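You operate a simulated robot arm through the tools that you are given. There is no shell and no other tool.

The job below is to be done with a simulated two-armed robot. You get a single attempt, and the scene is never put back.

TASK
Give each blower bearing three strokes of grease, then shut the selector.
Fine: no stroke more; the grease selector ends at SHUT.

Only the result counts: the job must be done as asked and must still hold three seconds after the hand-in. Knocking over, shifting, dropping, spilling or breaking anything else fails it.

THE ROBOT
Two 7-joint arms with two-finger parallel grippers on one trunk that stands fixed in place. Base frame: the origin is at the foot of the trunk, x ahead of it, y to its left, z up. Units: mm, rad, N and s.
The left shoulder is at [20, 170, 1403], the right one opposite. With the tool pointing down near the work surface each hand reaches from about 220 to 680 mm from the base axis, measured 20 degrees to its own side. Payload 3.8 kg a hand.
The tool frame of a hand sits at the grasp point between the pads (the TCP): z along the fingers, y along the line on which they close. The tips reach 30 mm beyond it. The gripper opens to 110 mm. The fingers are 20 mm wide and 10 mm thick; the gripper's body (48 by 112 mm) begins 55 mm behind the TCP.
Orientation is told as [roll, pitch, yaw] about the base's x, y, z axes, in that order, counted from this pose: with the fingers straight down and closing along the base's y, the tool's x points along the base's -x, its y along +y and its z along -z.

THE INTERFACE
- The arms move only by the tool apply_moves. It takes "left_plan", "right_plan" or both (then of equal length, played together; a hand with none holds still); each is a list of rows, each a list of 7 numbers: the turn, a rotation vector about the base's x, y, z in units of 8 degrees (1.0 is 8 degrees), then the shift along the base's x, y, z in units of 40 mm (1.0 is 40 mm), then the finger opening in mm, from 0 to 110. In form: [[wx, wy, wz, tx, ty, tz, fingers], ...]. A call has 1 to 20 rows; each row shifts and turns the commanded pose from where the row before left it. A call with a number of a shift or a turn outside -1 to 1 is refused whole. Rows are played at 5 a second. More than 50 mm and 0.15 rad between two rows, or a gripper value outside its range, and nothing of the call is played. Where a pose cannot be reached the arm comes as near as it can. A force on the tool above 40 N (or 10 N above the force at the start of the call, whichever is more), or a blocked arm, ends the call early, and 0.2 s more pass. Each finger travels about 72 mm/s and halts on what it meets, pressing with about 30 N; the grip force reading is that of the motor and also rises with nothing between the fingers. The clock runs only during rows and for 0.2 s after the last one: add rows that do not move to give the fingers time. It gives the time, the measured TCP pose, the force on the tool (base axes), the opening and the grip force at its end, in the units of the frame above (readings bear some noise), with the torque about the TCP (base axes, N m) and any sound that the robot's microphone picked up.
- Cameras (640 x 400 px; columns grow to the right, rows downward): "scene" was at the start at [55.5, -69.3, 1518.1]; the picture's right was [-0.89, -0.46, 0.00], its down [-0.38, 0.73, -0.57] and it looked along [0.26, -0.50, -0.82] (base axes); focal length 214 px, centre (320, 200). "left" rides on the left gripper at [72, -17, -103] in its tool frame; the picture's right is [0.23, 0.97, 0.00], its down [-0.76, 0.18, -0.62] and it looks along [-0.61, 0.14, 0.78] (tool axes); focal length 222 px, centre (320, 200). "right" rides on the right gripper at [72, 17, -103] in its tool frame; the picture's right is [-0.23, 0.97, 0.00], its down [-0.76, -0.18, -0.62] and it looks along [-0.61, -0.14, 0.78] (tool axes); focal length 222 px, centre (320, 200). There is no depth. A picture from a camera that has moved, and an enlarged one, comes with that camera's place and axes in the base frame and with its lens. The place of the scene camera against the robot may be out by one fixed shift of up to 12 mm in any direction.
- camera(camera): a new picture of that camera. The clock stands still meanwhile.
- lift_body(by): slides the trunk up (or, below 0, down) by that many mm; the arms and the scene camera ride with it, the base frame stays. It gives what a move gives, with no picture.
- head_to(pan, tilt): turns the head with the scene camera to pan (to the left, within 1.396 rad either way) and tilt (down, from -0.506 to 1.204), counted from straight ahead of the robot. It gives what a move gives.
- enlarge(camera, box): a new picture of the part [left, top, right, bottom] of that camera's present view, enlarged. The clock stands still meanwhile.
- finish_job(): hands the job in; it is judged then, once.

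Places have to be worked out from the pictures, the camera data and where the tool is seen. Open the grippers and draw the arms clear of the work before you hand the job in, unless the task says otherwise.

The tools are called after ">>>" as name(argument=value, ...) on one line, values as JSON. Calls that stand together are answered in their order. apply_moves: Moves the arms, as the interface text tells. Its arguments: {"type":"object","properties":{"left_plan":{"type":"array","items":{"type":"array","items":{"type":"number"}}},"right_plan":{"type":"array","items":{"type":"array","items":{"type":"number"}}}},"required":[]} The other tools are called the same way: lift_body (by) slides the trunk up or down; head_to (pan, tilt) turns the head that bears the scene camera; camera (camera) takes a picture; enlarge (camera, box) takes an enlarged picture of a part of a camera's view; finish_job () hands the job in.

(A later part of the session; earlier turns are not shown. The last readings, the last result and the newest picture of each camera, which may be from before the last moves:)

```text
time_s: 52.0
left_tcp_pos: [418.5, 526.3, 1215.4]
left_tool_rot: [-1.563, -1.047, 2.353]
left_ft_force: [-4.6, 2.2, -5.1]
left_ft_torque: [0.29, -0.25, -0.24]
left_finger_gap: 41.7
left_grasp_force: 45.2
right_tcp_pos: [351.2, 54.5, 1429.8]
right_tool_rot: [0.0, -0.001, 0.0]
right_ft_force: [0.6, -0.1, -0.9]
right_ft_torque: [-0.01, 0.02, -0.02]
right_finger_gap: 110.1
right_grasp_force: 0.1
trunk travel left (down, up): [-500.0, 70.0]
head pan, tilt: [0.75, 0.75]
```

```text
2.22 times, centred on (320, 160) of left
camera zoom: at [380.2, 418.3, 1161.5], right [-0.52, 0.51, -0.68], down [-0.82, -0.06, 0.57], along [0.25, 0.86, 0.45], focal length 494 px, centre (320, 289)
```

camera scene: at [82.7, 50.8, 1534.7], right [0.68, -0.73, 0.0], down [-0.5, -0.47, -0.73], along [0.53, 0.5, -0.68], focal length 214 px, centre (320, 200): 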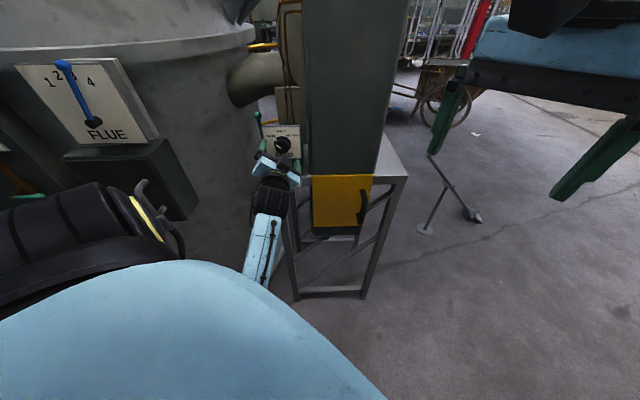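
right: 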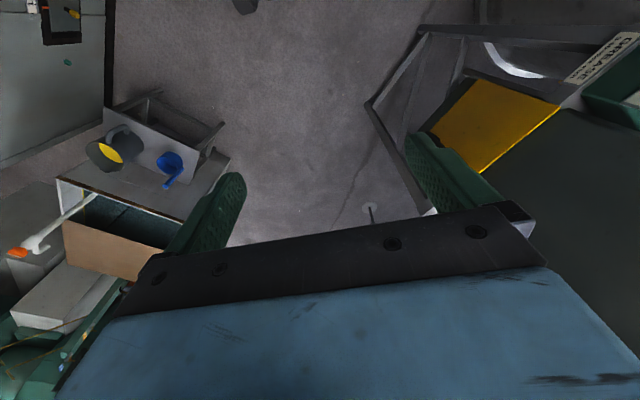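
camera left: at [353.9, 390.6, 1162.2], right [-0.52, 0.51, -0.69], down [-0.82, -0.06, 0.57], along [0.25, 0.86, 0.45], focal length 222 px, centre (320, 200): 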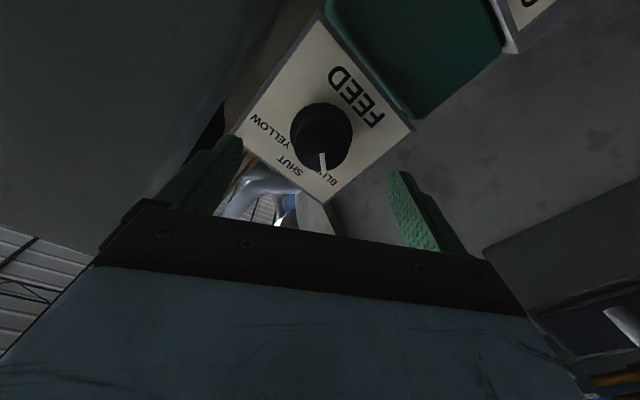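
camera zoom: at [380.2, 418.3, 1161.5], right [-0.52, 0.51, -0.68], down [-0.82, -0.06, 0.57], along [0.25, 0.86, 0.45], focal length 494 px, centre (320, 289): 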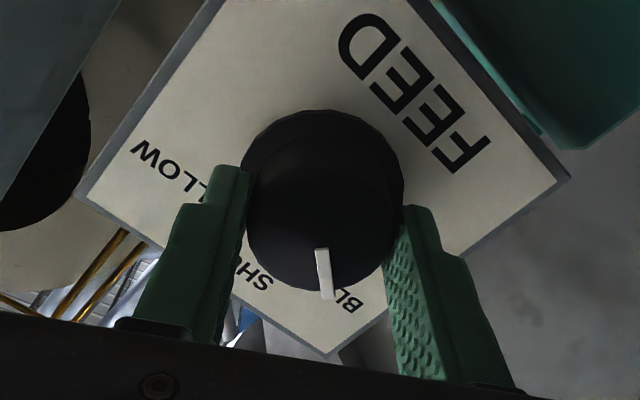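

Knob held (gap 41.7). I turn clockwise by 52.5° first (through SHUT) and check.

>>> apply_moves(left_plan=[[0.663, 0.663, 0, 0, 0, 0, 20], [0.663, 0.663, 0, 0, 0, 0, 20], [0.663, 0.663, 0, 0, 0, 0, 20], [0.663, 0.663, 0, 0, 0, 0, 20], [0.663, 0.663, 0, 0, 0, 0, 20], [0.663, 0.663, 0, 0, 0, 0, 20], [0.663, 0.663, 0, 0, 0, 0, 20], [0, 0, 0, 0, 0, 0, 20]])

>>> enlarge(camera="left", box=[220, 70, 420, 250])

>>> enlarge(camera="scene", box=[250, 110, 320, 190])

```text
time_s: 53.8
left_tcp_pos: [419.0, 526.8, 1215.4]
left_tool_rot: [1.571, -1.179, -0.78]
left_ft_force: [-1.5, 0.9, -4.0]
left_ft_torque: [-0.51, 0.4, -0.56]
left_finger_gap: 41.6
left_grasp_force: 45.1
right_tcp_pos: [352.5, 55.8, 1430.3]
right_tool_rot: [0.0, 0.0, 0.001]
right_ft_force: [0.5, -0.5, -0.8]
right_ft_torque: [0.02, 0.04, -0.01]
right_finger_gap: 109.8
right_grasp_force: 0.1
trunk travel left (down, up): [-500.0, 70.0]
head pan, tilt: [0.75, 0.75]
```

```text
2.22 times, centred on (320, 160) of left
camera zoom: at [336.1, 462.3, 1142.0], right [-0.7, 0.69, 0.16], down [-0.35, -0.53, 0.77], along [0.62, 0.48, 0.61], focal length 494 px, centre (320, 289)
```

zoom: 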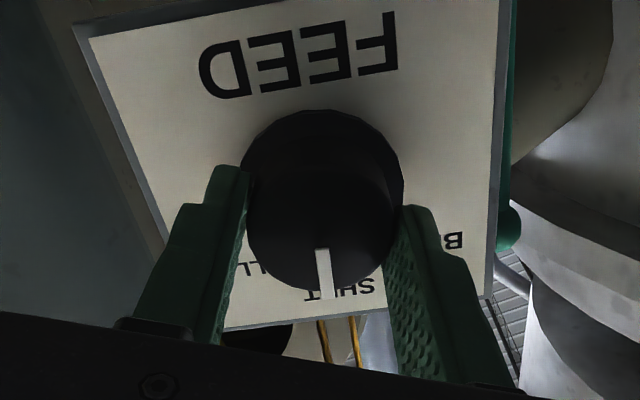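

```text
5.00 times, centred on (285, 150) of scene
camera zoom: at [82.6, 51.4, 1534.7], right [0.68, -0.73, 0.0], down [-0.5, -0.47, -0.73], along [0.53, 0.5, -0.68], focal length 1072 px, centre (495, 450)
```

zoom: 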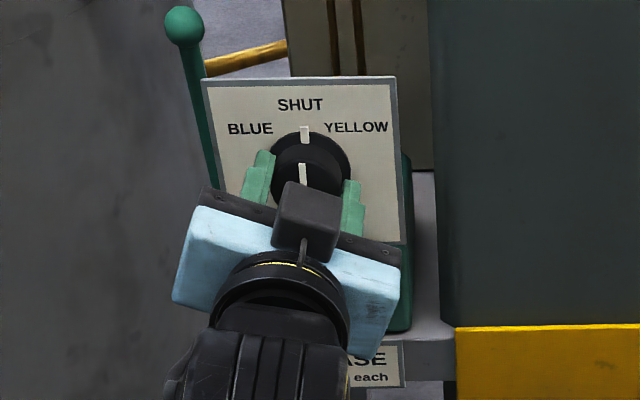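

The knob follows without slip and points at SHUT now, so BLUE was ~52° away. I turn another 51° clockwise to YELLOW.

>>> apply_moves(left_plan=[[0.645, 0.645, 0, 0, 0, 0, 20], [0.645, 0.645, 0, 0, 0, 0, 20], [0.645, 0.645, 0, 0, 0, 0, 20], [0.645, 0.645, 0, 0, 0, 0, 20], [0.645, 0.645, 0, 0, 0, 0, 20], [0.645, 0.645, 0, 0, 0, 0, 20], [0, 0, 0, 0, 0, 0, 20]])

>>> enlarge(camera="left", box=[220, 70, 420, 250])

>>> enlarge(camera="scene", box=[260, 120, 310, 160])

```text
time_s: 55.4
left_tcp_pos: [418.8, 526.4, 1215.0]
left_tool_rot: [1.572, -0.412, -0.784]
left_ft_force: [-0.5, -3.0, -6.9]
left_ft_torque: [-0.53, 0.59, -0.26]
left_finger_gap: 41.7
left_grasp_force: 45.4
right_tcp_pos: [353.5, 54.0, 1429.8]
right_tool_rot: [0.0, -0.001, 0.001]
right_ft_force: [-0.4, 0.0, 0.6]
right_ft_torque: [0.03, 0.03, -0.01]
right_finger_gap: 109.6
right_grasp_force: 0.0
trunk travel left (down, up): [-500.0, 70.0]
head pan, tilt: [0.75, 0.75]
```

```text
2.22 times, centred on (320, 160) of left
camera zoom: at [302.7, 495.7, 1170.2], right [-0.43, 0.42, 0.8], down [0.0, -0.88, 0.47], along [0.9, 0.2, 0.37], focal length 494 px, centre (320, 289)
```

zoom: 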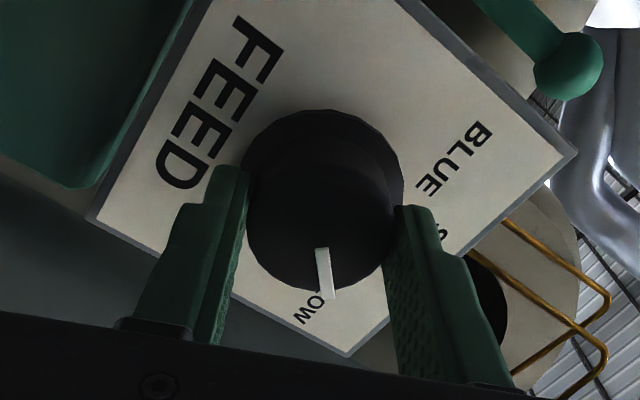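

```text
10.00 times, centred on (285, 140) of scene
camera zoom: at [83.2, 51.3, 1534.7], right [0.68, -0.73, 0.0], down [-0.5, -0.47, -0.73], along [0.53, 0.5, -0.68], focal length 2145 px, centre (670, 800)
```

zoom: 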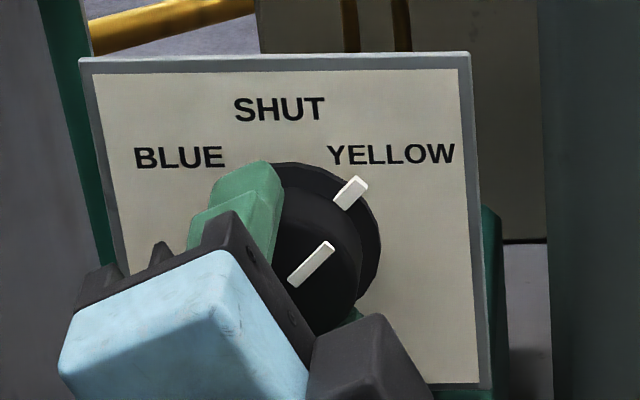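

At 66° roll the knob is at ≈+45°; earlier, on release at BLUE it settled from ~47° to ~52°, so there seems to be a detent near 50°. I turn 5° more and then open the fingers.

>>> apply_moves(left_plan=[[0.442, 0.442, 0, 0, 0, 0, 20], [0, 0, 0, 0, 0, 0, 20], [0, 0, 0, 0, 0, 0, 20]])

>>> enlarge(camera="left", box=[220, 70, 420, 250])

>>> apply_moves(left_plan=[[0, 0, 0, 0, 0, 0, 50], [0, 0, 0, 0, 0, 0, 80], [0, 0, 0, 0, 0, 0, 90], [0, 0, 0, 0, 0, 0, 90]])

>>> enlarge(camera="left", box=[220, 70, 420, 250])

>>> enlarge(camera="scene", box=[260, 120, 310, 160])

```text
time_s: 56.2
left_tcp_pos: [417.9, 527.6, 1215.6]
left_tool_rot: [1.572, -0.329, -0.785]
left_ft_force: [-0.4, -3.5, -8.8]
left_ft_torque: [-1.13, 0.08, -0.62]
left_finger_gap: 41.5
left_grasp_force: 45.0
right_tcp_pos: [353.3, 54.7, 1430.2]
right_tool_rot: [-0.001, 0.0, 0.003]
right_ft_force: [0.1, 1.0, -0.7]
right_ft_torque: [0.02, 0.02, -0.03]
right_finger_gap: 110.4
right_grasp_force: 0.1
trunk travel left (down, up): [-500.0, 70.0]
head pan, tilt: [0.75, 0.75]
```

```text
2.22 times, centred on (320, 160) of left
camera zoom: at [300.3, 498.3, 1175.3], right [-0.38, 0.37, 0.85], down [0.03, -0.91, 0.41], along [0.93, 0.18, 0.33], focal length 494 px, centre (320, 289)
```

zoom: 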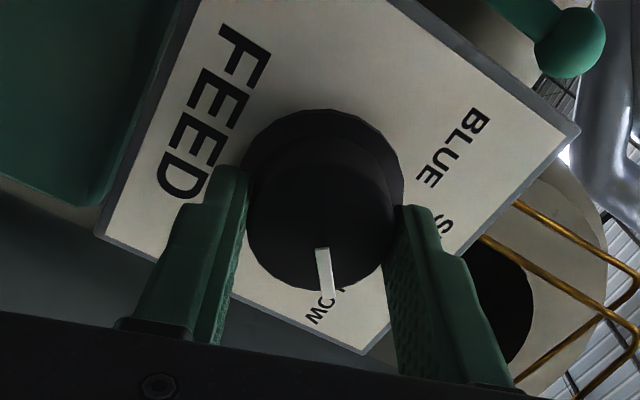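

```text
time_s: 57.2
left_tcp_pos: [417.6, 525.9, 1215.7]
left_tool_rot: [1.576, -0.329, -0.783]
left_ft_force: [-0.6, 0.7, -0.2]
left_ft_torque: [-0.02, -0.01, 0.0]
left_finger_gap: 90.0
left_grasp_force: 0.1
right_tcp_pos: [351.2, 54.4, 1430.2]
right_tool_rot: [0.0, 0.002, 0.001]
right_ft_force: [0.6, 1.0, -0.1]
right_ft_torque: [-0.01, 0.0, -0.01]
right_finger_gap: 110.0
right_grasp_force: 0.0
trunk travel left (down, up): [-500.0, 70.0]
head pan, tilt: [0.75, 0.75]
```

```text
2.22 times, centred on (320, 160) of left
camera zoom: at [299.7, 498.3, 1176.1], right [-0.38, 0.37, 0.85], down [0.03, -0.91, 0.41], along [0.93, 0.18, 0.33], focal length 494 px, centre (320, 289)
```

zoom: 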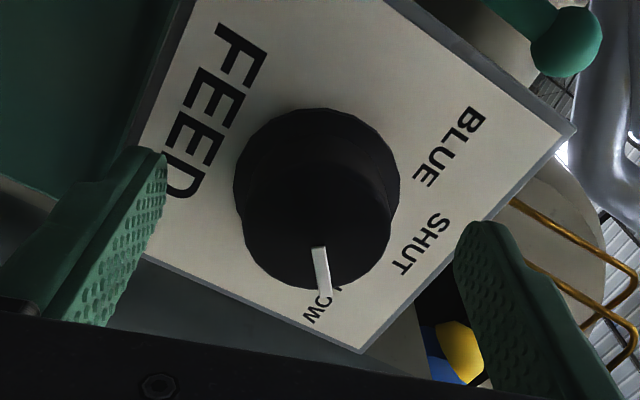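

```text
10.00 times, centred on (285, 140) of scene
camera zoom: at [82.8, 50.9, 1534.7], right [0.68, -0.73, 0.0], down [-0.5, -0.47, -0.73], along [0.53, 0.5, -0.68], focal length 2145 px, centre (670, 800)
```

zoom: 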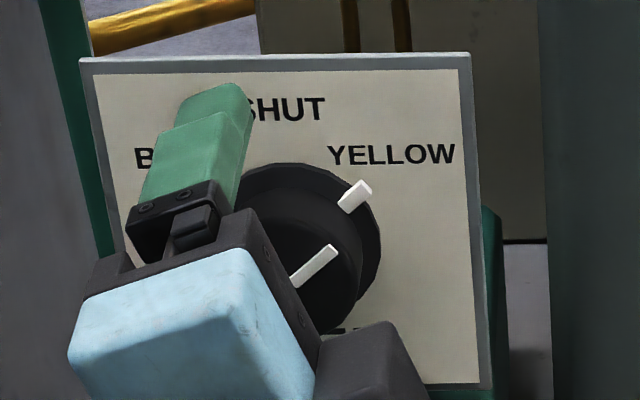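

The knob now sits at ≈+49° and met a firm −0.7 N m at the end, i.e. it is at its YELLOW end position, mirror image of BLUE. I back off and move the hand, unrolling, to the stand-off in front of the lever.

>>> apply_moves(left_plan=[[0, 0, 0, -0.383, -0.383, 0, 90], [0, 0, 0, -0.383, -0.383, 0, 90], [0, 0, 0, -0.383, -0.383, 0, 90], [-0.699, -0.699, 0, -0.153, 0.153, 0.211, 90], [-0.699, -0.699, 0, -0.153, 0.153, 0.211, 90], [-0.699, -0.699, 0, -0.153, 0.153, 0.211, 90], [-0.699, -0.699, 0, -0.153, 0.153, 0.211, 90], [-0.699, -0.699, 0, -0.153, 0.153, 0.211, 90], [-0.699, -0.699, 0, -0.153, 0.153, 0.211, 90], [-0.699, -0.699, 0, -0.153, 0.153, 0.211, 90], [-0.699, -0.699, 0, -0.153, 0.153, 0.211, 80], [-0.699, -0.699, 0, -0.153, 0.153, 0.211, 60], [0, 0, 0, 0, 0, 0, 60]])

>>> camera(camera="left")

>>> enlarge(camera="scene", box=[240, 90, 320, 190])

```text
time_s: 60.0
left_tcp_pos: [319.5, 535.5, 1291.9]
left_tool_rot: [-0.616, -1.569, 1.405]
left_ft_force: [0.7, -0.2, 0.1]
left_ft_torque: [0.03, 0.02, 0.03]
left_finger_gap: 60.0
left_grasp_force: 0.1
right_tcp_pos: [352.5, 54.8, 1430.5]
right_tool_rot: [-0.001, 0.0, 0.0]
right_ft_force: [0.3, -0.7, -0.2]
right_ft_torque: [-0.01, 0.0, 0.0]
right_finger_gap: 110.1
right_grasp_force: 0.1
trunk travel left (down, up): [-500.0, 70.0]
head pan, tilt: [0.75, 0.75]
```

```text
taken
camera left: at [256.3, 450.6, 1219.1], right [-0.69, 0.69, -0.23], down [-0.56, -0.32, 0.76], along [0.45, 0.66, 0.61], focal length 222 px, centre (320, 200)
```

left: 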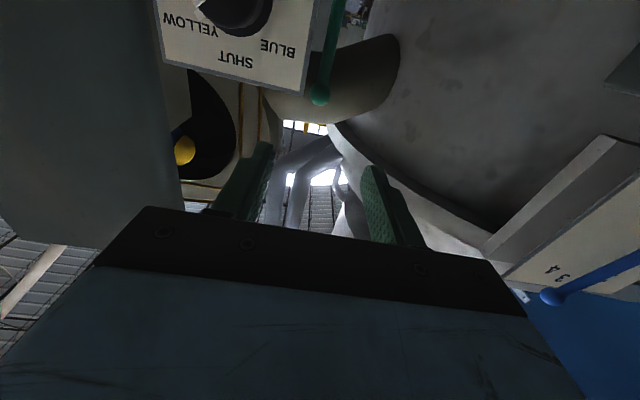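

```text
4.00 times, centred on (280, 140) of scene
camera zoom: at [82.6, 50.9, 1534.7], right [0.68, -0.73, 0.0], down [-0.5, -0.47, -0.73], along [0.53, 0.5, -0.68], focal length 858 px, centre (480, 440)
```

zoom: 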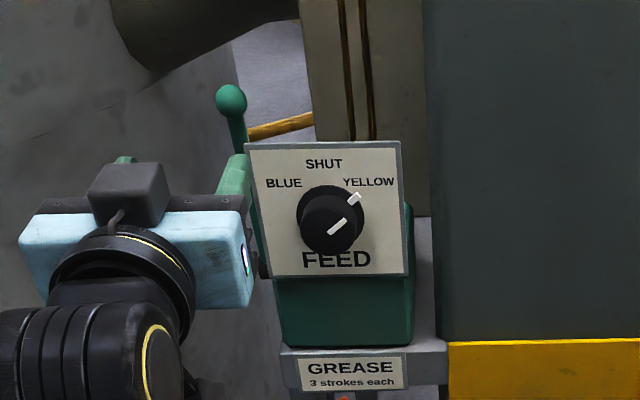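

Knob clearly points to YELLOW. The coloured cap near the guard edge showed blue earlier and yellow now from nearly the same viewpoint, so I enlarge that region.

>>> enlarge(camera="left", box=[140, 60, 280, 200])

>>> enlarge(camera="right", box=[0, 0, 640, 400])

```text
2.86 times, centred on (210, 130) of left
camera zoom: at [256.3, 450.6, 1219.1], right [-0.69, 0.69, -0.23], down [-0.56, -0.32, 0.76], along [0.45, 0.66, 0.61], focal length 635 px, centre (634, 400)
```

zoom: 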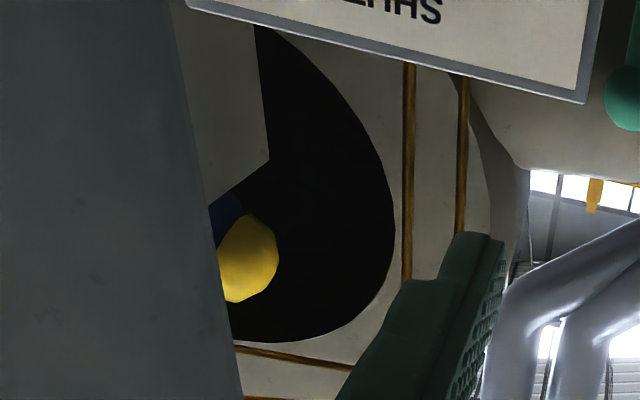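

```text
1.00 times, centred on (320, 200) of right (not enlarged: the box is as wide or as high as the picture)
camera zoom: at [279.4, 72.6, 1533.3], right [0.23, 0.97, 0.0], down [0.76, -0.18, 0.62], along [0.61, -0.14, -0.78], focal length 222 px, centre (320, 200)
```

zoom: 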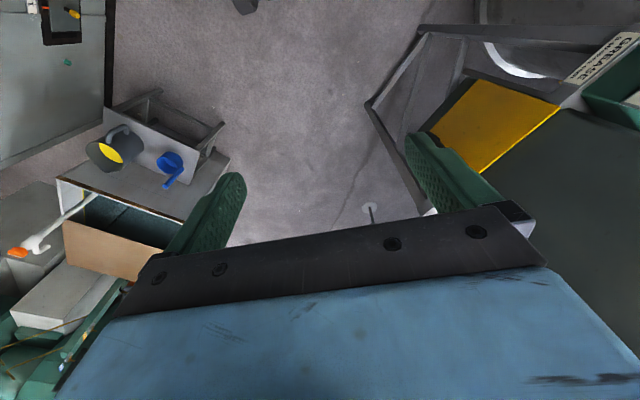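

The hub shows a yellow round part in front of a blue one. I let a second pass without moving and look again to see whether something there is rotating.

>>> apply_moves(left_plan=[[0, 0, 0, 0, 0, 0, 60], [0, 0, 0, 0, 0, 0, 60], [0, 0, 0, 0, 0, 0, 60], [0, 0, 0, 0, 0, 0, 60]])

>>> enlarge(camera="left", box=[140, 60, 280, 200])

```text
time_s: 61.0
left_tcp_pos: [317.2, 536.6, 1291.3]
left_tool_rot: [0.985, -1.569, -0.192]
left_ft_force: [-0.4, 0.2, 0.4]
left_ft_torque: [-0.01, 0.0, 0.02]
left_finger_gap: 60.0
left_grasp_force: 0.0
right_tcp_pos: [352.6, 54.2, 1429.2]
right_tool_rot: [0.0, -0.001, 0.0]
right_ft_force: [0.1, 0.0, 0.3]
right_ft_torque: [0.01, 0.0, -0.02]
right_finger_gap: 110.0
right_grasp_force: 0.1
trunk travel left (down, up): [-500.0, 70.0]
head pan, tilt: [0.75, 0.75]
```

```text
2.86 times, centred on (210, 130) of left
camera zoom: at [256.2, 450.7, 1218.9], right [-0.69, 0.69, -0.23], down [-0.56, -0.32, 0.76], along [0.45, 0.66, 0.61], focal length 635 px, centre (634, 400)
```

zoom: 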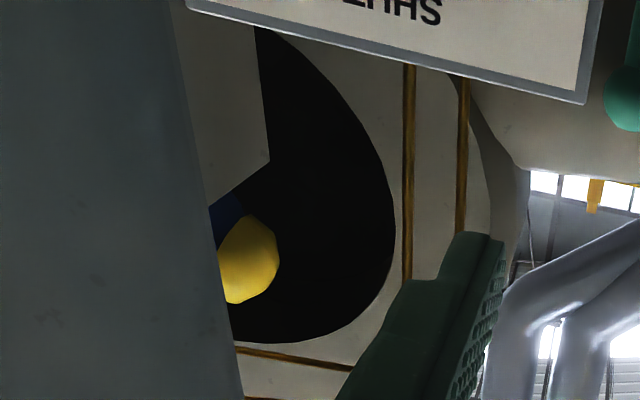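

Nothing rotates: the yellow blob was not there before the strokes, so it looks like grease that came out at the blue bearing – the strokes took effect. Now I approach the lever again as before.

>>> apply_moves(left_plan=[[-0.663, 0.663, 0, 0.08, 0.08, 0.38, 60], [-0.663, 0.663, 0, 0.08, 0.08, 0.38, 60], [0, 0, 0, 0.518, 0.482, -0.2, 60], [0, 0, 0, 0.518, 0.482, -0.2, 60], [0, 0, 0, 0, 0, 0, 50]])

>>> enlarge(camera="left", box=[220, 20, 420, 220])

>>> camera(camera="left")

```text
time_s: 62.2
left_tcp_pos: [365.4, 581.4, 1307.4]
left_tool_rot: [0.01, -1.308, 0.781]
left_ft_force: [-0.1, -0.3, -0.4]
left_ft_torque: [-0.01, -0.04, -0.03]
left_finger_gap: 50.0
left_grasp_force: 0.1
right_tcp_pos: [352.0, 54.9, 1429.1]
right_tool_rot: [0.001, -0.001, 0.001]
right_ft_force: [-0.5, 0.4, -0.2]
right_ft_torque: [0.02, 0.02, 0.01]
right_finger_gap: 109.9
right_grasp_force: 0.0
trunk travel left (down, up): [-500.0, 70.0]
head pan, tilt: [0.75, 0.75]
```

```text
2.00 times, centred on (320, 120) of left
camera zoom: at [292.5, 484.2, 1262.8], right [-0.73, 0.64, -0.22], down [-0.41, -0.16, 0.9], along [0.54, 0.75, 0.38], focal length 444 px, centre (320, 360)
```

zoom: 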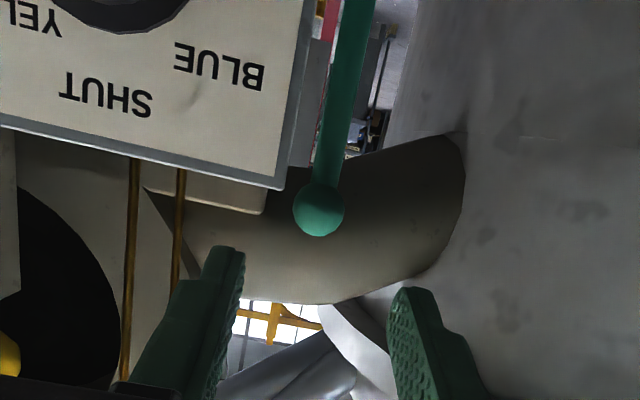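

```text
taken
camera left: at [292.5, 484.2, 1262.8], right [-0.73, 0.64, -0.22], down [-0.41, -0.16, 0.9], along [0.54, 0.75, 0.38], focal length 222 px, centre (320, 200)
```

left: 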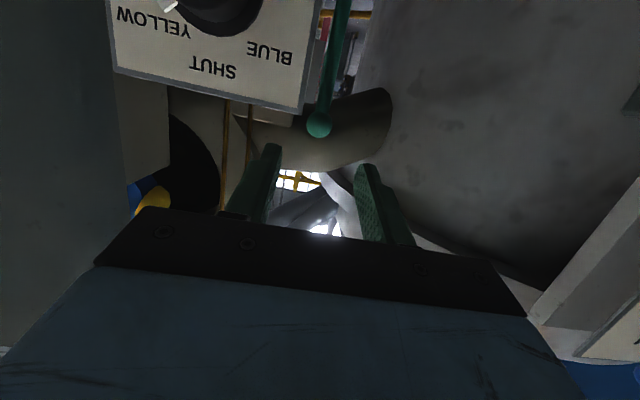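

Now both blue housing and the new yellow grease blob are seen next to each other. The lever ball is centred on the tool axis; I advance 85 mm to the earlier grip pose and close.

>>> apply_moves(left_plan=[[0, 0, 0, 0.381, 0.375, -0.154, 50], [0, 0, 0, 0.381, 0.375, -0.154, 50], [0, 0, 0, 0.381, 0.375, -0.154, 50], [0, 0, 0, 0.381, 0.375, -0.154, 50], [0, 0, 0, 0, 0, 0, 50], [0, 0, 0, 0, 0, 0, 30], [0, 0, 0, 0, 0, 0, 15], [0, 0, 0, 0, 0, 0, 10], [0, 0, 0, 0, 0, 0, 10]])

>>> enlarge(camera="left", box=[200, 60, 440, 260])

```text
time_s: 64.2
left_tcp_pos: [425.6, 640.4, 1281.9]
left_tool_rot: [0.011, -1.31, 0.78]
left_ft_force: [-0.3, 1.0, 0.6]
left_ft_torque: [0.02, -0.04, 0.07]
left_finger_gap: 23.7
left_grasp_force: 45.0
right_tcp_pos: [351.5, 54.8, 1429.9]
right_tool_rot: [0.0, -0.001, 0.001]
right_ft_force: [0.0, 0.0, -0.3]
right_ft_torque: [0.02, -0.01, -0.02]
right_finger_gap: 110.0
right_grasp_force: 0.1
trunk travel left (down, up): [-500.0, 70.0]
head pan, tilt: [0.75, 0.75]
```

```text
2.00 times, centred on (320, 160) of left
camera zoom: at [353.0, 544.7, 1238.2], right [-0.73, 0.64, -0.22], down [-0.41, -0.16, 0.9], along [0.54, 0.75, 0.38], focal length 444 px, centre (320, 280)
```

zoom: 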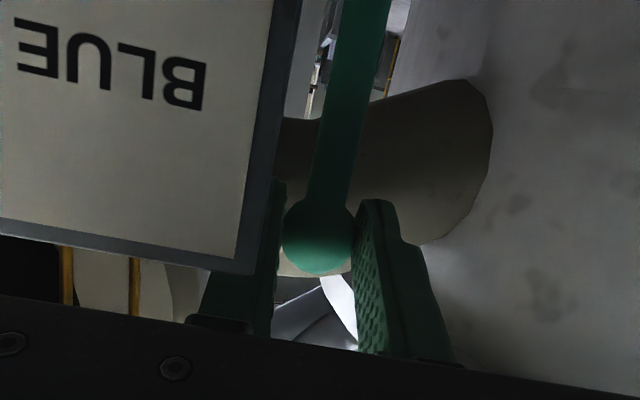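

Gripped the ball again at the same pose. Stroke 1 on YELLOW: full pull to the end stop.

>>> apply_moves(left_plan=[[0.2, -0.2, 0, -0.193, -0.193, -0.03, 10], [0.2, -0.2, 0, -0.237, -0.237, -0.06, 10], [0.2, -0.2, 0, -0.233, -0.233, -0.1075, 10], [0.2, -0.2, 0, -0.2245, -0.2245, -0.1375, 10], [0.2, -0.2, 0, -0.217, -0.217, -0.165, 10], [0.2, -0.2, 0, -0.207, -0.207, -0.1875, 10], [0.2, -0.2, 0, -0.194, -0.194, -0.215, 10], [0.2, -0.2, 0, -0.205, -0.205, -0.195, 10], [0.2, -0.2, 0, -0.173, -0.173, -0.245, 10], [0.2, -0.2, 0, -0.152, -0.152, -0.2775, 10], [0, 0, 0, -0.05, -0.05, -0.13, 10], [0, 0, 0, 0, 0, 0, 10]])

>>> camera(camera="left")

```text
time_s: 66.7
left_tcp_pos: [345.4, 561.2, 1214.2]
left_tool_rot: [3.134, -1.431, -2.347]
left_ft_force: [18.0, 20.1, 4.2]
left_ft_torque: [-0.62, 0.66, -0.03]
left_finger_gap: 23.6
left_grasp_force: 44.9
right_tcp_pos: [356.1, 57.5, 1429.9]
right_tool_rot: [-0.004, 0.003, 0.0]
right_ft_force: [-0.5, -0.1, -0.8]
right_ft_torque: [0.0, 0.02, -0.01]
right_finger_gap: 109.8
right_grasp_force: 0.0
trunk travel left (down, up): [-500.0, 70.0]
head pan, tilt: [0.75, 0.75]
stopped in row 12 (left hand): the force on the tool passed its limit at 42 N (the readings are from after the stop); the commanded pose is now the measured one
```

```text
taken
camera left: at [292.5, 484.2, 1126.9], right [-0.67, 0.71, -0.22], down [-0.64, -0.39, 0.67], along [0.38, 0.59, 0.71], focal length 222 px, centre (320, 200)
```

left: 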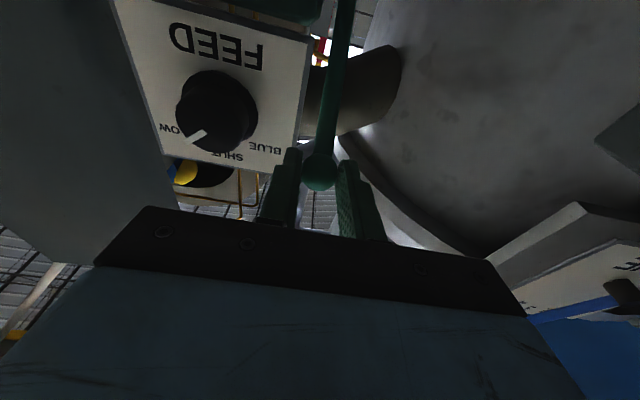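

End stop reached (42 N). Let me enlarge the hub region here for comparison with the same view during the BLUE strokes.

>>> enlarge(camera="left", box=[130, 110, 270, 230])

```text
3.33 times, centred on (200, 170) of left
camera zoom: at [292.5, 484.2, 1126.9], right [-0.67, 0.71, -0.22], down [-0.64, -0.39, 0.67], along [0.38, 0.59, 0.71], focal length 740 px, centre (720, 300)
```

zoom: 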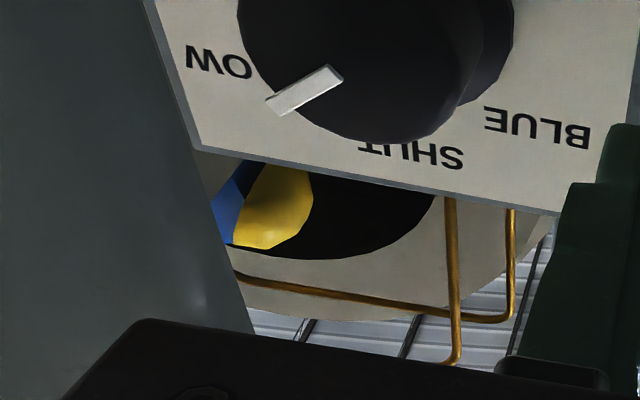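

The blue housing with a yellow grease bead is clear. I return the lever to its rest stop.

>>> apply_moves(left_plan=[[-0.2, 0.2, 0, 0.152, 0.152, 0.2775, 10], [-0.2, 0.2, 0, 0.164, 0.164, 0.2575, 10], [-0.2, 0.2, 0, 0.18, 0.18, 0.2375, 10], [-0.2, 0.2, 0, 0.194, 0.194, 0.215, 10], [-0.2, 0.2, 0, 0.207, 0.207, 0.1875, 10], [-0.2, 0.2, 0, 0.217, 0.217, 0.165, 10], [-0.2, 0.2, 0, 0.2245, 0.2245, 0.1375, 10], [-0.2, 0.2, 0, 0.233, 0.233, 0.1075, 10], [-0.2, 0.2, 0, 0.237, 0.237, 0.07, 10], [-0.2, 0.2, 0, 0.193, 0.193, 0.03, 10], [0, 0, 0, 0.11, 0.11, -0.01, 10], [0, 0, 0, 0, 0, 0, 10]])

>>> camera(camera="left")

```text
time_s: 69.3
left_tcp_pos: [425.4, 639.2, 1287.5]
left_tool_rot: [0.012, -1.329, 0.779]
left_ft_force: [-15.7, -17.5, 3.5]
left_ft_torque: [-0.29, 0.31, -0.04]
left_finger_gap: 23.9
left_grasp_force: 44.8
right_tcp_pos: [350.2, 51.7, 1431.9]
right_tool_rot: [0.002, -0.001, -0.001]
right_ft_force: [-0.5, 0.0, -0.1]
right_ft_torque: [0.02, 0.02, -0.02]
right_finger_gap: 110.2
right_grasp_force: 0.0
trunk travel left (down, up): [-500.0, 70.0]
head pan, tilt: [0.75, 0.75]
```

```text
taken
camera left: at [352.5, 544.1, 1240.8], right [-0.73, 0.65, -0.22], down [-0.42, -0.18, 0.89], along [0.54, 0.74, 0.4], focal length 222 px, centre (320, 200)
```

left: 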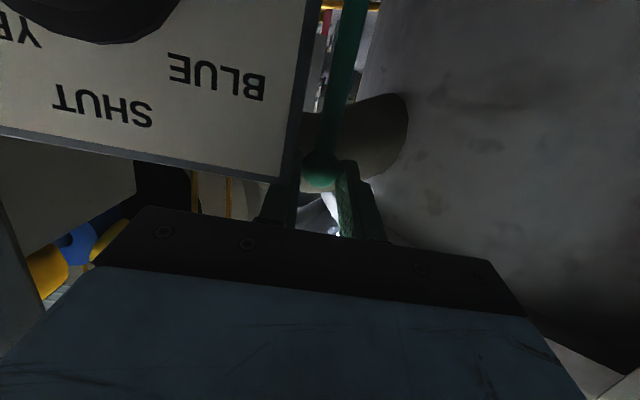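

Lever is at the rest stop (−24 N): stroke 1 on YELLOW done. In this view I see the yellow housing, the blue housing and the bead; I enlarge it.

>>> enlarge(camera="left", box=[0, 180, 180, 320])

>>> enlarge(camera="left", box=[200, 60, 440, 260])

```text
2.86 times, centred on (90, 250) of left
camera zoom: at [352.5, 544.1, 1240.8], right [-0.73, 0.65, -0.22], down [-0.42, -0.18, 0.89], along [0.54, 0.74, 0.4], focal length 635 px, centre (977, 57)
```

zoom: 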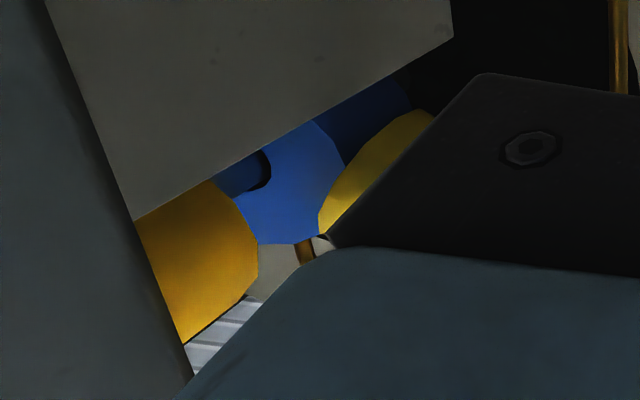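

```text
2.00 times, centred on (320, 160) of left
camera zoom: at [352.5, 544.1, 1240.8], right [-0.73, 0.65, -0.22], down [-0.42, -0.18, 0.89], along [0.54, 0.74, 0.4], focal length 444 px, centre (320, 280)
```

zoom: 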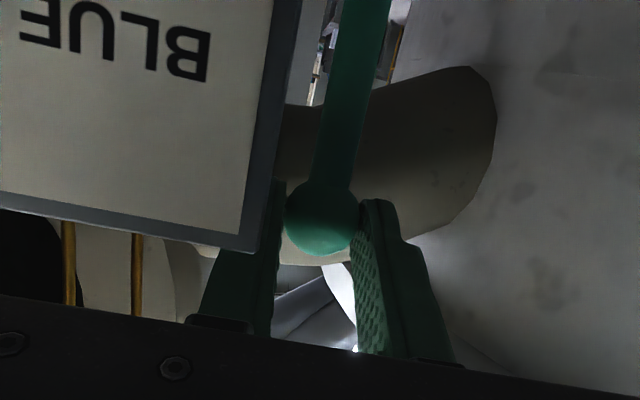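

The yellow bearing (left), blue bearing with its amber bead (right) are visible. The ball has slipped ~6 mm low in the pads, so I open and regrip it at the nominal pose before stroke 2.

>>> apply_moves(left_plan=[[0, 0, 0, -0.05, -0.05, 0, 10], [0, 0, 0, 0, 0, 0, 30], [0, 0, 0, 0, 0, 0, 45], [0, 0, 0, 0, 0, 0, 45]])

```text
time_s: 70.3
left_tcp_pos: [424.9, 641.2, 1282.8]
left_tool_rot: [0.012, -1.322, 0.779]
left_ft_force: [-0.3, -0.1, 0.3]
left_ft_torque: [0.02, -0.01, -0.01]
left_finger_gap: 45.0
left_grasp_force: 0.1
right_tcp_pos: [352.6, 55.0, 1430.4]
right_tool_rot: [0.0, 0.0, 0.0]
right_ft_force: [0.0, -0.9, 0.2]
right_ft_torque: [0.03, -0.05, -0.02]
right_finger_gap: 110.0
right_grasp_force: 0.1
trunk travel left (down, up): [-500.0, 70.0]
head pan, tilt: [0.75, 0.75]
```

The free pose is already the nominal one (A≈754, z≈1282.8). I close on the ball and make pull 2 on YELLOW.

>>> apply_moves(left_plan=[[0, 0, 0, 0.01, -0.01, 0, 30], [0, 0, 0, 0, 0, 0, 10], [0, 0, 0, 0, 0, 0, 10], [0, 0, 0, 0, 0, 0, 10]])

>>> apply_moves(left_plan=[[0.2, -0.2, 0, -0.193, -0.193, -0.03, 10], [0.2, -0.2, 0, -0.237, -0.237, -0.06, 10], [0.2, -0.2, 0, -0.233, -0.233, -0.1075, 10], [0.2, -0.2, 0, -0.2245, -0.2245, -0.1375, 10], [0.2, -0.2, 0, -0.217, -0.217, -0.165, 10], [0.2, -0.2, 0, -0.207, -0.207, -0.1875, 10], [0.2, -0.2, 0, -0.194, -0.194, -0.215, 10], [0.2, -0.2, 0, -0.205, -0.205, -0.195, 10], [0.2, -0.2, 0, -0.173, -0.173, -0.245, 10], [0.2, -0.2, 0, -0.152, -0.152, -0.2775, 10], [0, 0, 0, -0.05, -0.05, -0.13, 10], [0, 0, 0, 0, 0, 0, 10]])

>>> enlarge(camera="left", box=[130, 60, 400, 260])

```text
time_s: 71.3
left_tcp_pos: [425.2, 640.7, 1284.0]
left_tool_rot: [0.013, -1.323, 0.779]
left_ft_force: [-1.9, -0.4, 1.0]
left_ft_torque: [0.05, -0.04, 0.06]
left_finger_gap: 23.9
left_grasp_force: 45.3
right_tcp_pos: [354.3, 55.3, 1429.2]
right_tool_rot: [-0.002, -0.001, 0.0]
right_ft_force: [0.3, -0.4, -0.2]
right_ft_torque: [0.0, 0.01, 0.01]
right_finger_gap: 110.0
right_grasp_force: 0.2
trunk travel left (down, up): [-500.0, 70.0]
head pan, tilt: [0.75, 0.75]
```

```text
time_s: 73.8
left_tcp_pos: [346.1, 559.8, 1215.9]
left_tool_rot: [3.128, -1.416, -2.338]
left_ft_force: [19.0, 20.9, 4.3]
left_ft_torque: [-0.63, 0.59, -0.02]
left_finger_gap: 23.9
left_grasp_force: 45.4
right_tcp_pos: [355.5, 58.4, 1429.5]
right_tool_rot: [-0.003, 0.003, 0.001]
right_ft_force: [-0.4, -0.1, -0.3]
right_ft_torque: [0.02, 0.01, 0.01]
right_finger_gap: 109.9
right_grasp_force: 0.0
trunk travel left (down, up): [-500.0, 70.0]
head pan, tilt: [0.75, 0.75]
stopped in row 12 (left hand): the force on the tool passed its limit at 42 N (the readings are from after the stop); the commanded pose is now the measured one
```

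```text
2.00 times, centred on (265, 160) of left
camera zoom: at [292.5, 484.2, 1127.2], right [-0.67, 0.71, -0.22], down [-0.64, -0.4, 0.66], along [0.38, 0.58, 0.72], focal length 444 px, centre (430, 280)
```

zoom: 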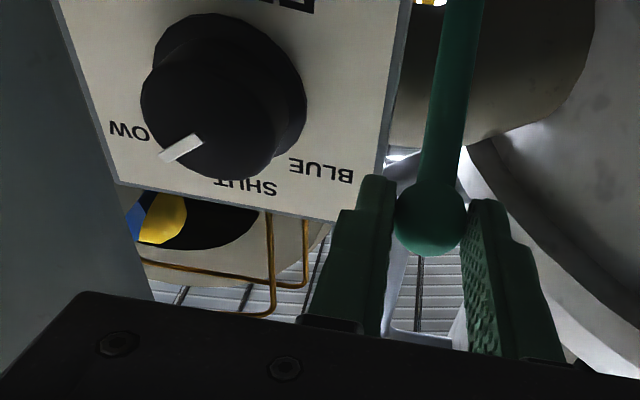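

Pull 2 reached the end stop (42 N), knob still at YELLOW. I return the lever to rest.

>>> apply_moves(left_plan=[[-0.2, 0.2, 0, 0.152, 0.152, 0.2775, 10], [-0.2, 0.2, 0, 0.164, 0.164, 0.2575, 10], [-0.2, 0.2, 0, 0.18, 0.18, 0.2375, 10], [-0.2, 0.2, 0, 0.194, 0.194, 0.215, 10], [-0.2, 0.2, 0, 0.207, 0.207, 0.1875, 10], [-0.2, 0.2, 0, 0.217, 0.217, 0.165, 10], [-0.2, 0.2, 0, 0.2245, 0.2245, 0.1375, 10], [-0.2, 0.2, 0, 0.233, 0.233, 0.1, 10], [-0.2, 0.2, 0, 0.237, 0.237, 0.06, 10], [-0.2, 0.2, 0, 0.193, 0.193, 0.02, 10], [0, 0, 0, 0.11, 0.11, -0.02, 10], [0, 0, 0, 0, 0, 0, 10]])

>>> enlarge(camera="left", box=[0, 180, 180, 320])

>>> enlarge(camera="left", box=[200, 60, 440, 260])

```text
time_s: 76.4
left_tcp_pos: [423.3, 639.2, 1288.1]
left_tool_rot: [0.017, -1.345, 0.774]
left_ft_force: [-8.2, -10.1, 14.9]
left_ft_torque: [-0.08, 0.02, -0.07]
left_finger_gap: 24.0
left_grasp_force: 44.3
right_tcp_pos: [349.9, 52.5, 1431.3]
right_tool_rot: [0.003, -0.001, 0.0]
right_ft_force: [-0.2, 0.5, -0.2]
right_ft_torque: [0.01, -0.03, 0.01]
right_finger_gap: 109.8
right_grasp_force: 0.2
trunk travel left (down, up): [-500.0, 70.0]
head pan, tilt: [0.75, 0.75]
```

```text
2.86 times, centred on (90, 250) of left
camera zoom: at [352.4, 544.0, 1240.3], right [-0.73, 0.65, -0.22], down [-0.43, -0.19, 0.88], along [0.53, 0.74, 0.42], focal length 635 px, centre (977, 57)
```

zoom: 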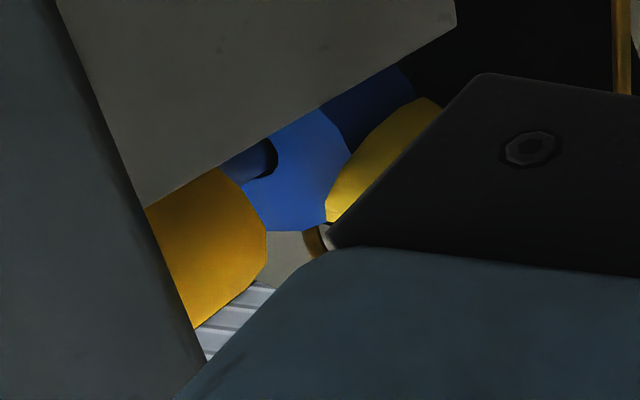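

```text
2.00 times, centred on (320, 160) of left
camera zoom: at [352.4, 544.0, 1240.3], right [-0.73, 0.65, -0.22], down [-0.43, -0.19, 0.88], along [0.53, 0.74, 0.42], focal length 444 px, centre (320, 280)
```

zoom: 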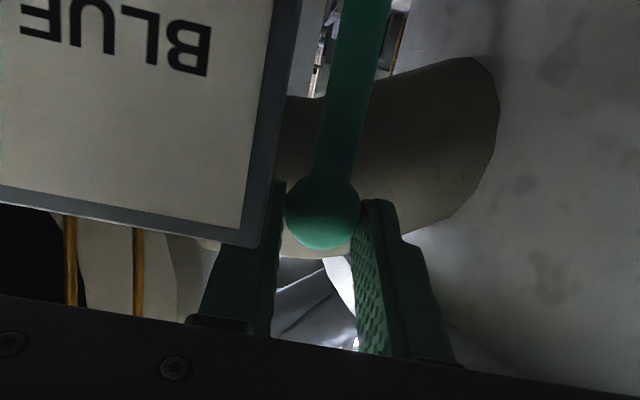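

Probably at rest but with only 13 N; I push a little more to be sure the rest stop is reached.

>>> apply_moves(left_plan=[[0, 0, 0, 0.06, 0.06, -0.06, 10], [0, 0, 0, 0.04, 0.04, -0.02, 10], [0, 0, 0, 0, 0, 0, 10]])

```text
time_s: 77.2
left_tcp_pos: [424.7, 638.1, 1288.1]
left_tool_rot: [0.018, -1.35, 0.775]
left_ft_force: [-24.5, -20.4, 21.3]
left_ft_torque: [0.06, 0.05, 0.07]
left_finger_gap: 23.5
left_grasp_force: 45.2
right_tcp_pos: [347.4, 48.3, 1431.8]
right_tool_rot: [0.005, -0.005, 0.001]
right_ft_force: [-0.2, 0.9, -0.1]
right_ft_torque: [0.0, 0.02, -0.02]
right_finger_gap: 109.9
right_grasp_force: 0.1
trunk travel left (down, up): [-500.0, 70.0]
head pan, tilt: [0.75, 0.75]
```

Firmly on the rest stop (−32 N, no motion): stroke 2 on YELLOW done. I relax, open and regrip at nominal.

>>> apply_moves(left_plan=[[0, 0, 0, -0.09, -0.09, 0.02, 10], [0, 0, 0, 0, 0, 0, 30], [0, 0, 0, 0, 0, 0, 45], [0, 0, 0, 0, 0, 0, 45]])

>>> enlarge(camera="left", box=[200, 60, 440, 260])

```text
time_s: 78.2
left_tcp_pos: [427.4, 642.4, 1279.7]
left_tool_rot: [0.016, -1.331, 0.775]
left_ft_force: [-0.6, -0.9, 0.1]
left_ft_torque: [-0.04, 0.02, 0.01]
left_finger_gap: 44.9
left_grasp_force: 0.0
right_tcp_pos: [354.0, 54.9, 1430.3]
right_tool_rot: [-0.001, 0.0, 0.0]
right_ft_force: [-0.8, 0.3, 0.4]
right_ft_torque: [-0.01, -0.01, -0.02]
right_finger_gap: 110.1
right_grasp_force: 0.1
trunk travel left (down, up): [-500.0, 70.0]
head pan, tilt: [0.75, 0.75]
```

```text
2.00 times, centred on (320, 160) of left
camera zoom: at [355.5, 546.9, 1233.0], right [-0.73, 0.65, -0.22], down [-0.42, -0.18, 0.89], along [0.54, 0.74, 0.41], focal length 444 px, centre (320, 280)
```

zoom: 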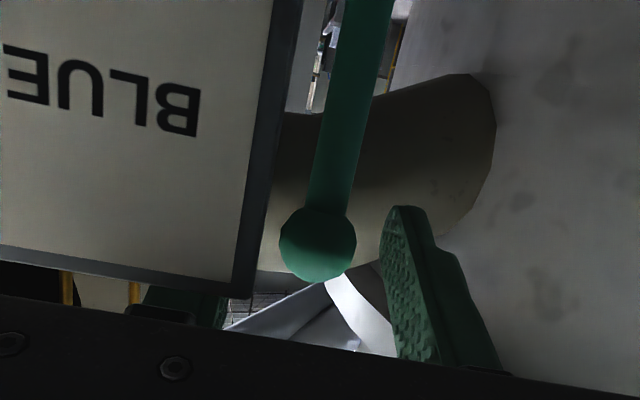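

Free pose is A 756, z 1280; I correct 3 mm up, close, and make pull 3 on YELLOW.

>>> apply_moves(left_plan=[[-0.1, 0.1, 0, -0.035, -0.035, 0.08, 45], [0, 0, 0, 0, 0, 0, 30], [0, 0, 0, 0, 0, 0, 10], [0, 0, 0, 0, 0, 0, 10], [0, 0, 0, 0, 0, 0, 10]])

>>> apply_moves(left_plan=[[0.2, -0.2, 0, -0.193, -0.193, -0.03, 10], [0.2, -0.2, 0, -0.237, -0.237, -0.06, 10], [0.2, -0.2, 0, -0.233, -0.233, -0.1075, 10], [0.2, -0.2, 0, -0.2245, -0.2245, -0.1375, 10], [0.2, -0.2, 0, -0.217, -0.217, -0.165, 10], [0.2, -0.2, 0, -0.207, -0.207, -0.1875, 10], [0.2, -0.2, 0, -0.194, -0.194, -0.215, 10], [0.2, -0.2, 0, -0.205, -0.205, -0.195, 10], [0.2, -0.2, 0, -0.173, -0.173, -0.245, 10], [0.2, -0.2, 0, -0.152, -0.152, -0.2775, 10], [0, 0, 0, -0.05, -0.05, -0.13, 10], [0, 0, 0, 0, 0, 0, 10]])

>>> enlarge(camera="left", box=[130, 60, 400, 260])

```text
time_s: 79.4
left_tcp_pos: [425.8, 640.1, 1283.8]
left_tool_rot: [0.015, -1.314, 0.776]
left_ft_force: [-0.3, 1.6, -0.5]
left_ft_torque: [-0.05, 0.01, 0.01]
left_finger_gap: 23.8
left_grasp_force: 45.3
right_tcp_pos: [351.9, 55.3, 1429.9]
right_tool_rot: [0.0, -0.001, 0.002]
right_ft_force: [0.7, 0.7, 0.0]
right_ft_torque: [0.02, 0.04, 0.0]
right_finger_gap: 110.0
right_grasp_force: 0.1
trunk travel left (down, up): [-500.0, 70.0]
head pan, tilt: [0.75, 0.75]
```

```text
time_s: 81.9
left_tcp_pos: [346.1, 560.2, 1216.5]
left_tool_rot: [3.125, -1.423, -2.335]
left_ft_force: [19.4, 20.4, 4.5]
left_ft_torque: [-0.54, 0.51, -0.03]
left_finger_gap: 24.1
left_grasp_force: 44.9
right_tcp_pos: [356.3, 57.2, 1428.2]
right_tool_rot: [-0.005, 0.004, -0.001]
right_ft_force: [-0.5, -0.3, 0.3]
right_ft_torque: [0.02, -0.01, 0.01]
right_finger_gap: 110.0
right_grasp_force: 0.0
trunk travel left (down, up): [-500.0, 70.0]
head pan, tilt: [0.75, 0.75]
stopped in row 12 (left hand): the force on the tool passed its limit at 42 N (the readings are from after the stop); the commanded pose is now the measured one
```

```text
2.00 times, centred on (265, 160) of left
camera zoom: at [292.3, 484.1, 1128.4], right [-0.67, 0.71, -0.22], down [-0.64, -0.39, 0.66], along [0.38, 0.59, 0.71], focal length 444 px, centre (430, 280)
```

zoom: 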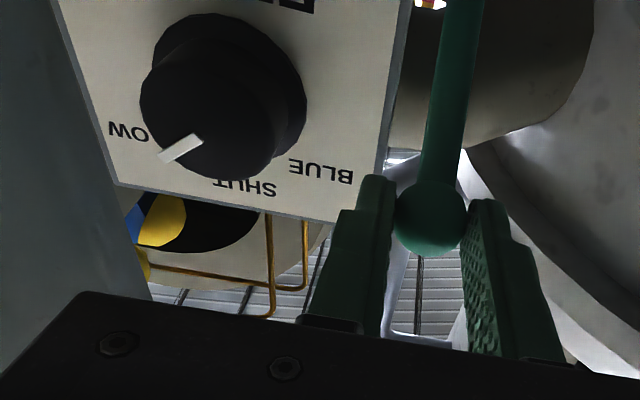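

A new yellow bead has just appeared at the second bearing, at the end of pull 3 – the same as happened with BLUE – so three strokes are registered. I return the lever to its rest.

>>> apply_moves(left_plan=[[-0.2, 0.2, 0, 0.152, 0.152, 0.2775, 10], [-0.2, 0.2, 0, 0.164, 0.164, 0.2575, 10], [-0.2, 0.2, 0, 0.18, 0.18, 0.2375, 10], [-0.2, 0.2, 0, 0.194, 0.194, 0.215, 10], [-0.2, 0.2, 0, 0.207, 0.207, 0.1875, 10], [-0.2, 0.2, 0, 0.217, 0.217, 0.16, 10], [-0.2, 0.2, 0, 0.2245, 0.2245, 0.13, 10], [-0.2, 0.2, 0, 0.233, 0.233, 0.09, 10], [-0.2, 0.2, 0, 0.237, 0.237, 0.05, 10], [-0.2, 0.2, 0, 0.193, 0.193, 0.01, 10], [0, 0, 0, 0.13, 0.13, -0.03, 10], [0, 0, 0, 0, 0, 0, 10]])

>>> enlarge(camera="left", box=[0, 180, 180, 320])

>>> enlarge(camera="left", box=[200, 60, 440, 260])

```text
time_s: 84.5
left_tcp_pos: [424.6, 640.2, 1288.4]
left_tool_rot: [0.017, -1.342, 0.774]
left_ft_force: [-10.6, -10.3, 19.5]
left_ft_torque: [0.13, -0.13, 0.01]
left_finger_gap: 23.9
left_grasp_force: 44.7
right_tcp_pos: [349.0, 49.9, 1431.3]
right_tool_rot: [0.003, -0.001, -0.002]
right_ft_force: [0.0, 0.1, 1.0]
right_ft_torque: [-0.01, 0.02, 0.0]
right_finger_gap: 110.0
right_grasp_force: 0.0
trunk travel left (down, up): [-500.0, 70.0]
head pan, tilt: [0.75, 0.75]
```

```text
2.86 times, centred on (90, 250) of left
camera zoom: at [352.7, 544.3, 1241.1], right [-0.73, 0.65, -0.22], down [-0.43, -0.19, 0.88], along [0.53, 0.74, 0.41], focal length 635 px, centre (977, 57)
```

zoom: 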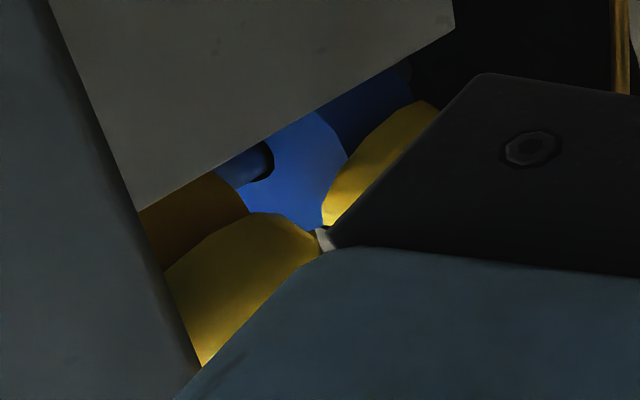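

```text
2.00 times, centred on (320, 160) of left
camera zoom: at [352.7, 544.3, 1241.1], right [-0.73, 0.65, -0.22], down [-0.43, -0.19, 0.88], along [0.53, 0.74, 0.41], focal length 444 px, centre (320, 280)
```

zoom: 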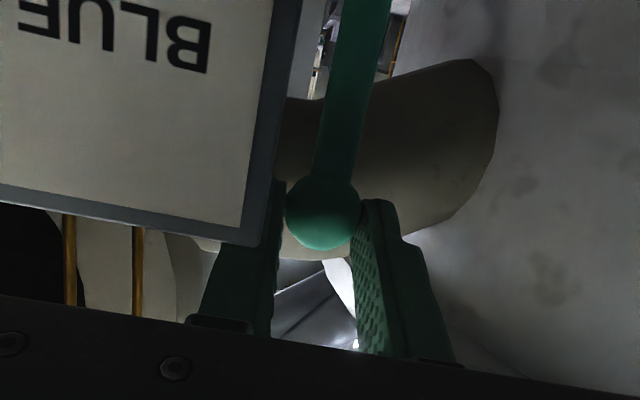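

Both bearings now show one bead each, so both have their three strokes. I relax, open, and withdraw from the lever along the approach line.

>>> apply_moves(left_plan=[[0, 0, 0, -0.05, -0.05, 0.06, 10], [0, 0, 0, 0, 0, 0, 30], [0, 0, 0, 0, 0, 0, 50], [0, 0, 0, 0, 0, 0, 50], [0, 0, 0, -0.2, -0.2, 0.08, 50], [0, 0, 0, -0.345, -0.345, 0.14, 50], [0, 0, 0, -0.345, -0.345, 0.14, 50], [0, 0, 0, -0.345, -0.345, 0.14, 50], [0, 0, 0, -0.345, -0.345, 0.1, 50], [0, 0, 0, -0.4, -0.4, 0, 70], [0.33, -0.33, 0, -0.35, -0.35, 0, 90], [0.33, -0.33, 0, -0.15, -0.15, -0.2, 90], [0, 0, 0, 0, 0, 0, 90]])

>>> enlarge(camera="scene", box=[220, 80, 340, 200])

>>> camera(camera="left")

```text
time_s: 87.3
left_tcp_pos: [326.8, 541.3, 1299.7]
left_tool_rot: [0.03, -1.457, 0.762]
left_ft_force: [0.1, -0.6, -0.1]
left_ft_torque: [-0.01, 0.0, -0.01]
left_finger_gap: 90.0
left_grasp_force: 0.0
right_tcp_pos: [352.7, 55.4, 1430.5]
right_tool_rot: [0.0, 0.0, 0.001]
right_ft_force: [-0.7, 0.7, -0.5]
right_ft_torque: [0.01, 0.02, -0.01]
right_finger_gap: 109.9
right_grasp_force: 0.0
trunk travel left (down, up): [-500.0, 70.0]
head pan, tilt: [0.75, 0.75]
```

```text
3.33 times, centred on (280, 140) of scene
camera zoom: at [83.0, 51.1, 1534.7], right [0.68, -0.73, 0.0], down [-0.5, -0.47, -0.73], along [0.53, 0.5, -0.68], focal length 715 px, centre (453, 400)
```

zoom: 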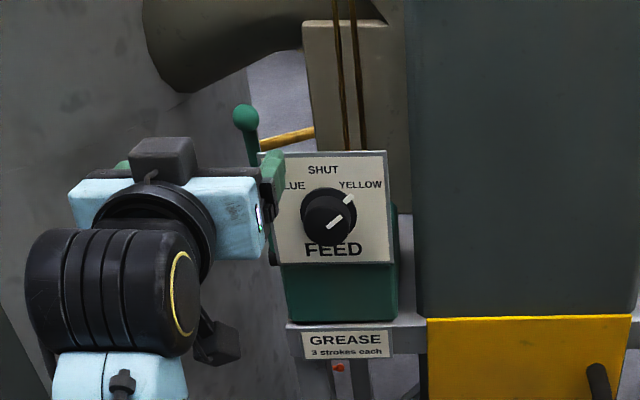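

```text
taken
camera left: at [259.3, 451.0, 1238.8], right [-0.71, 0.67, -0.22], down [-0.5, -0.26, 0.83], along [0.5, 0.7, 0.51], focal length 222 px, centre (320, 200)
```

left: 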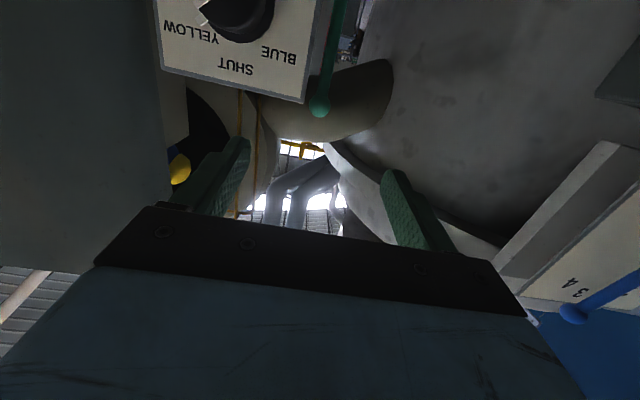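

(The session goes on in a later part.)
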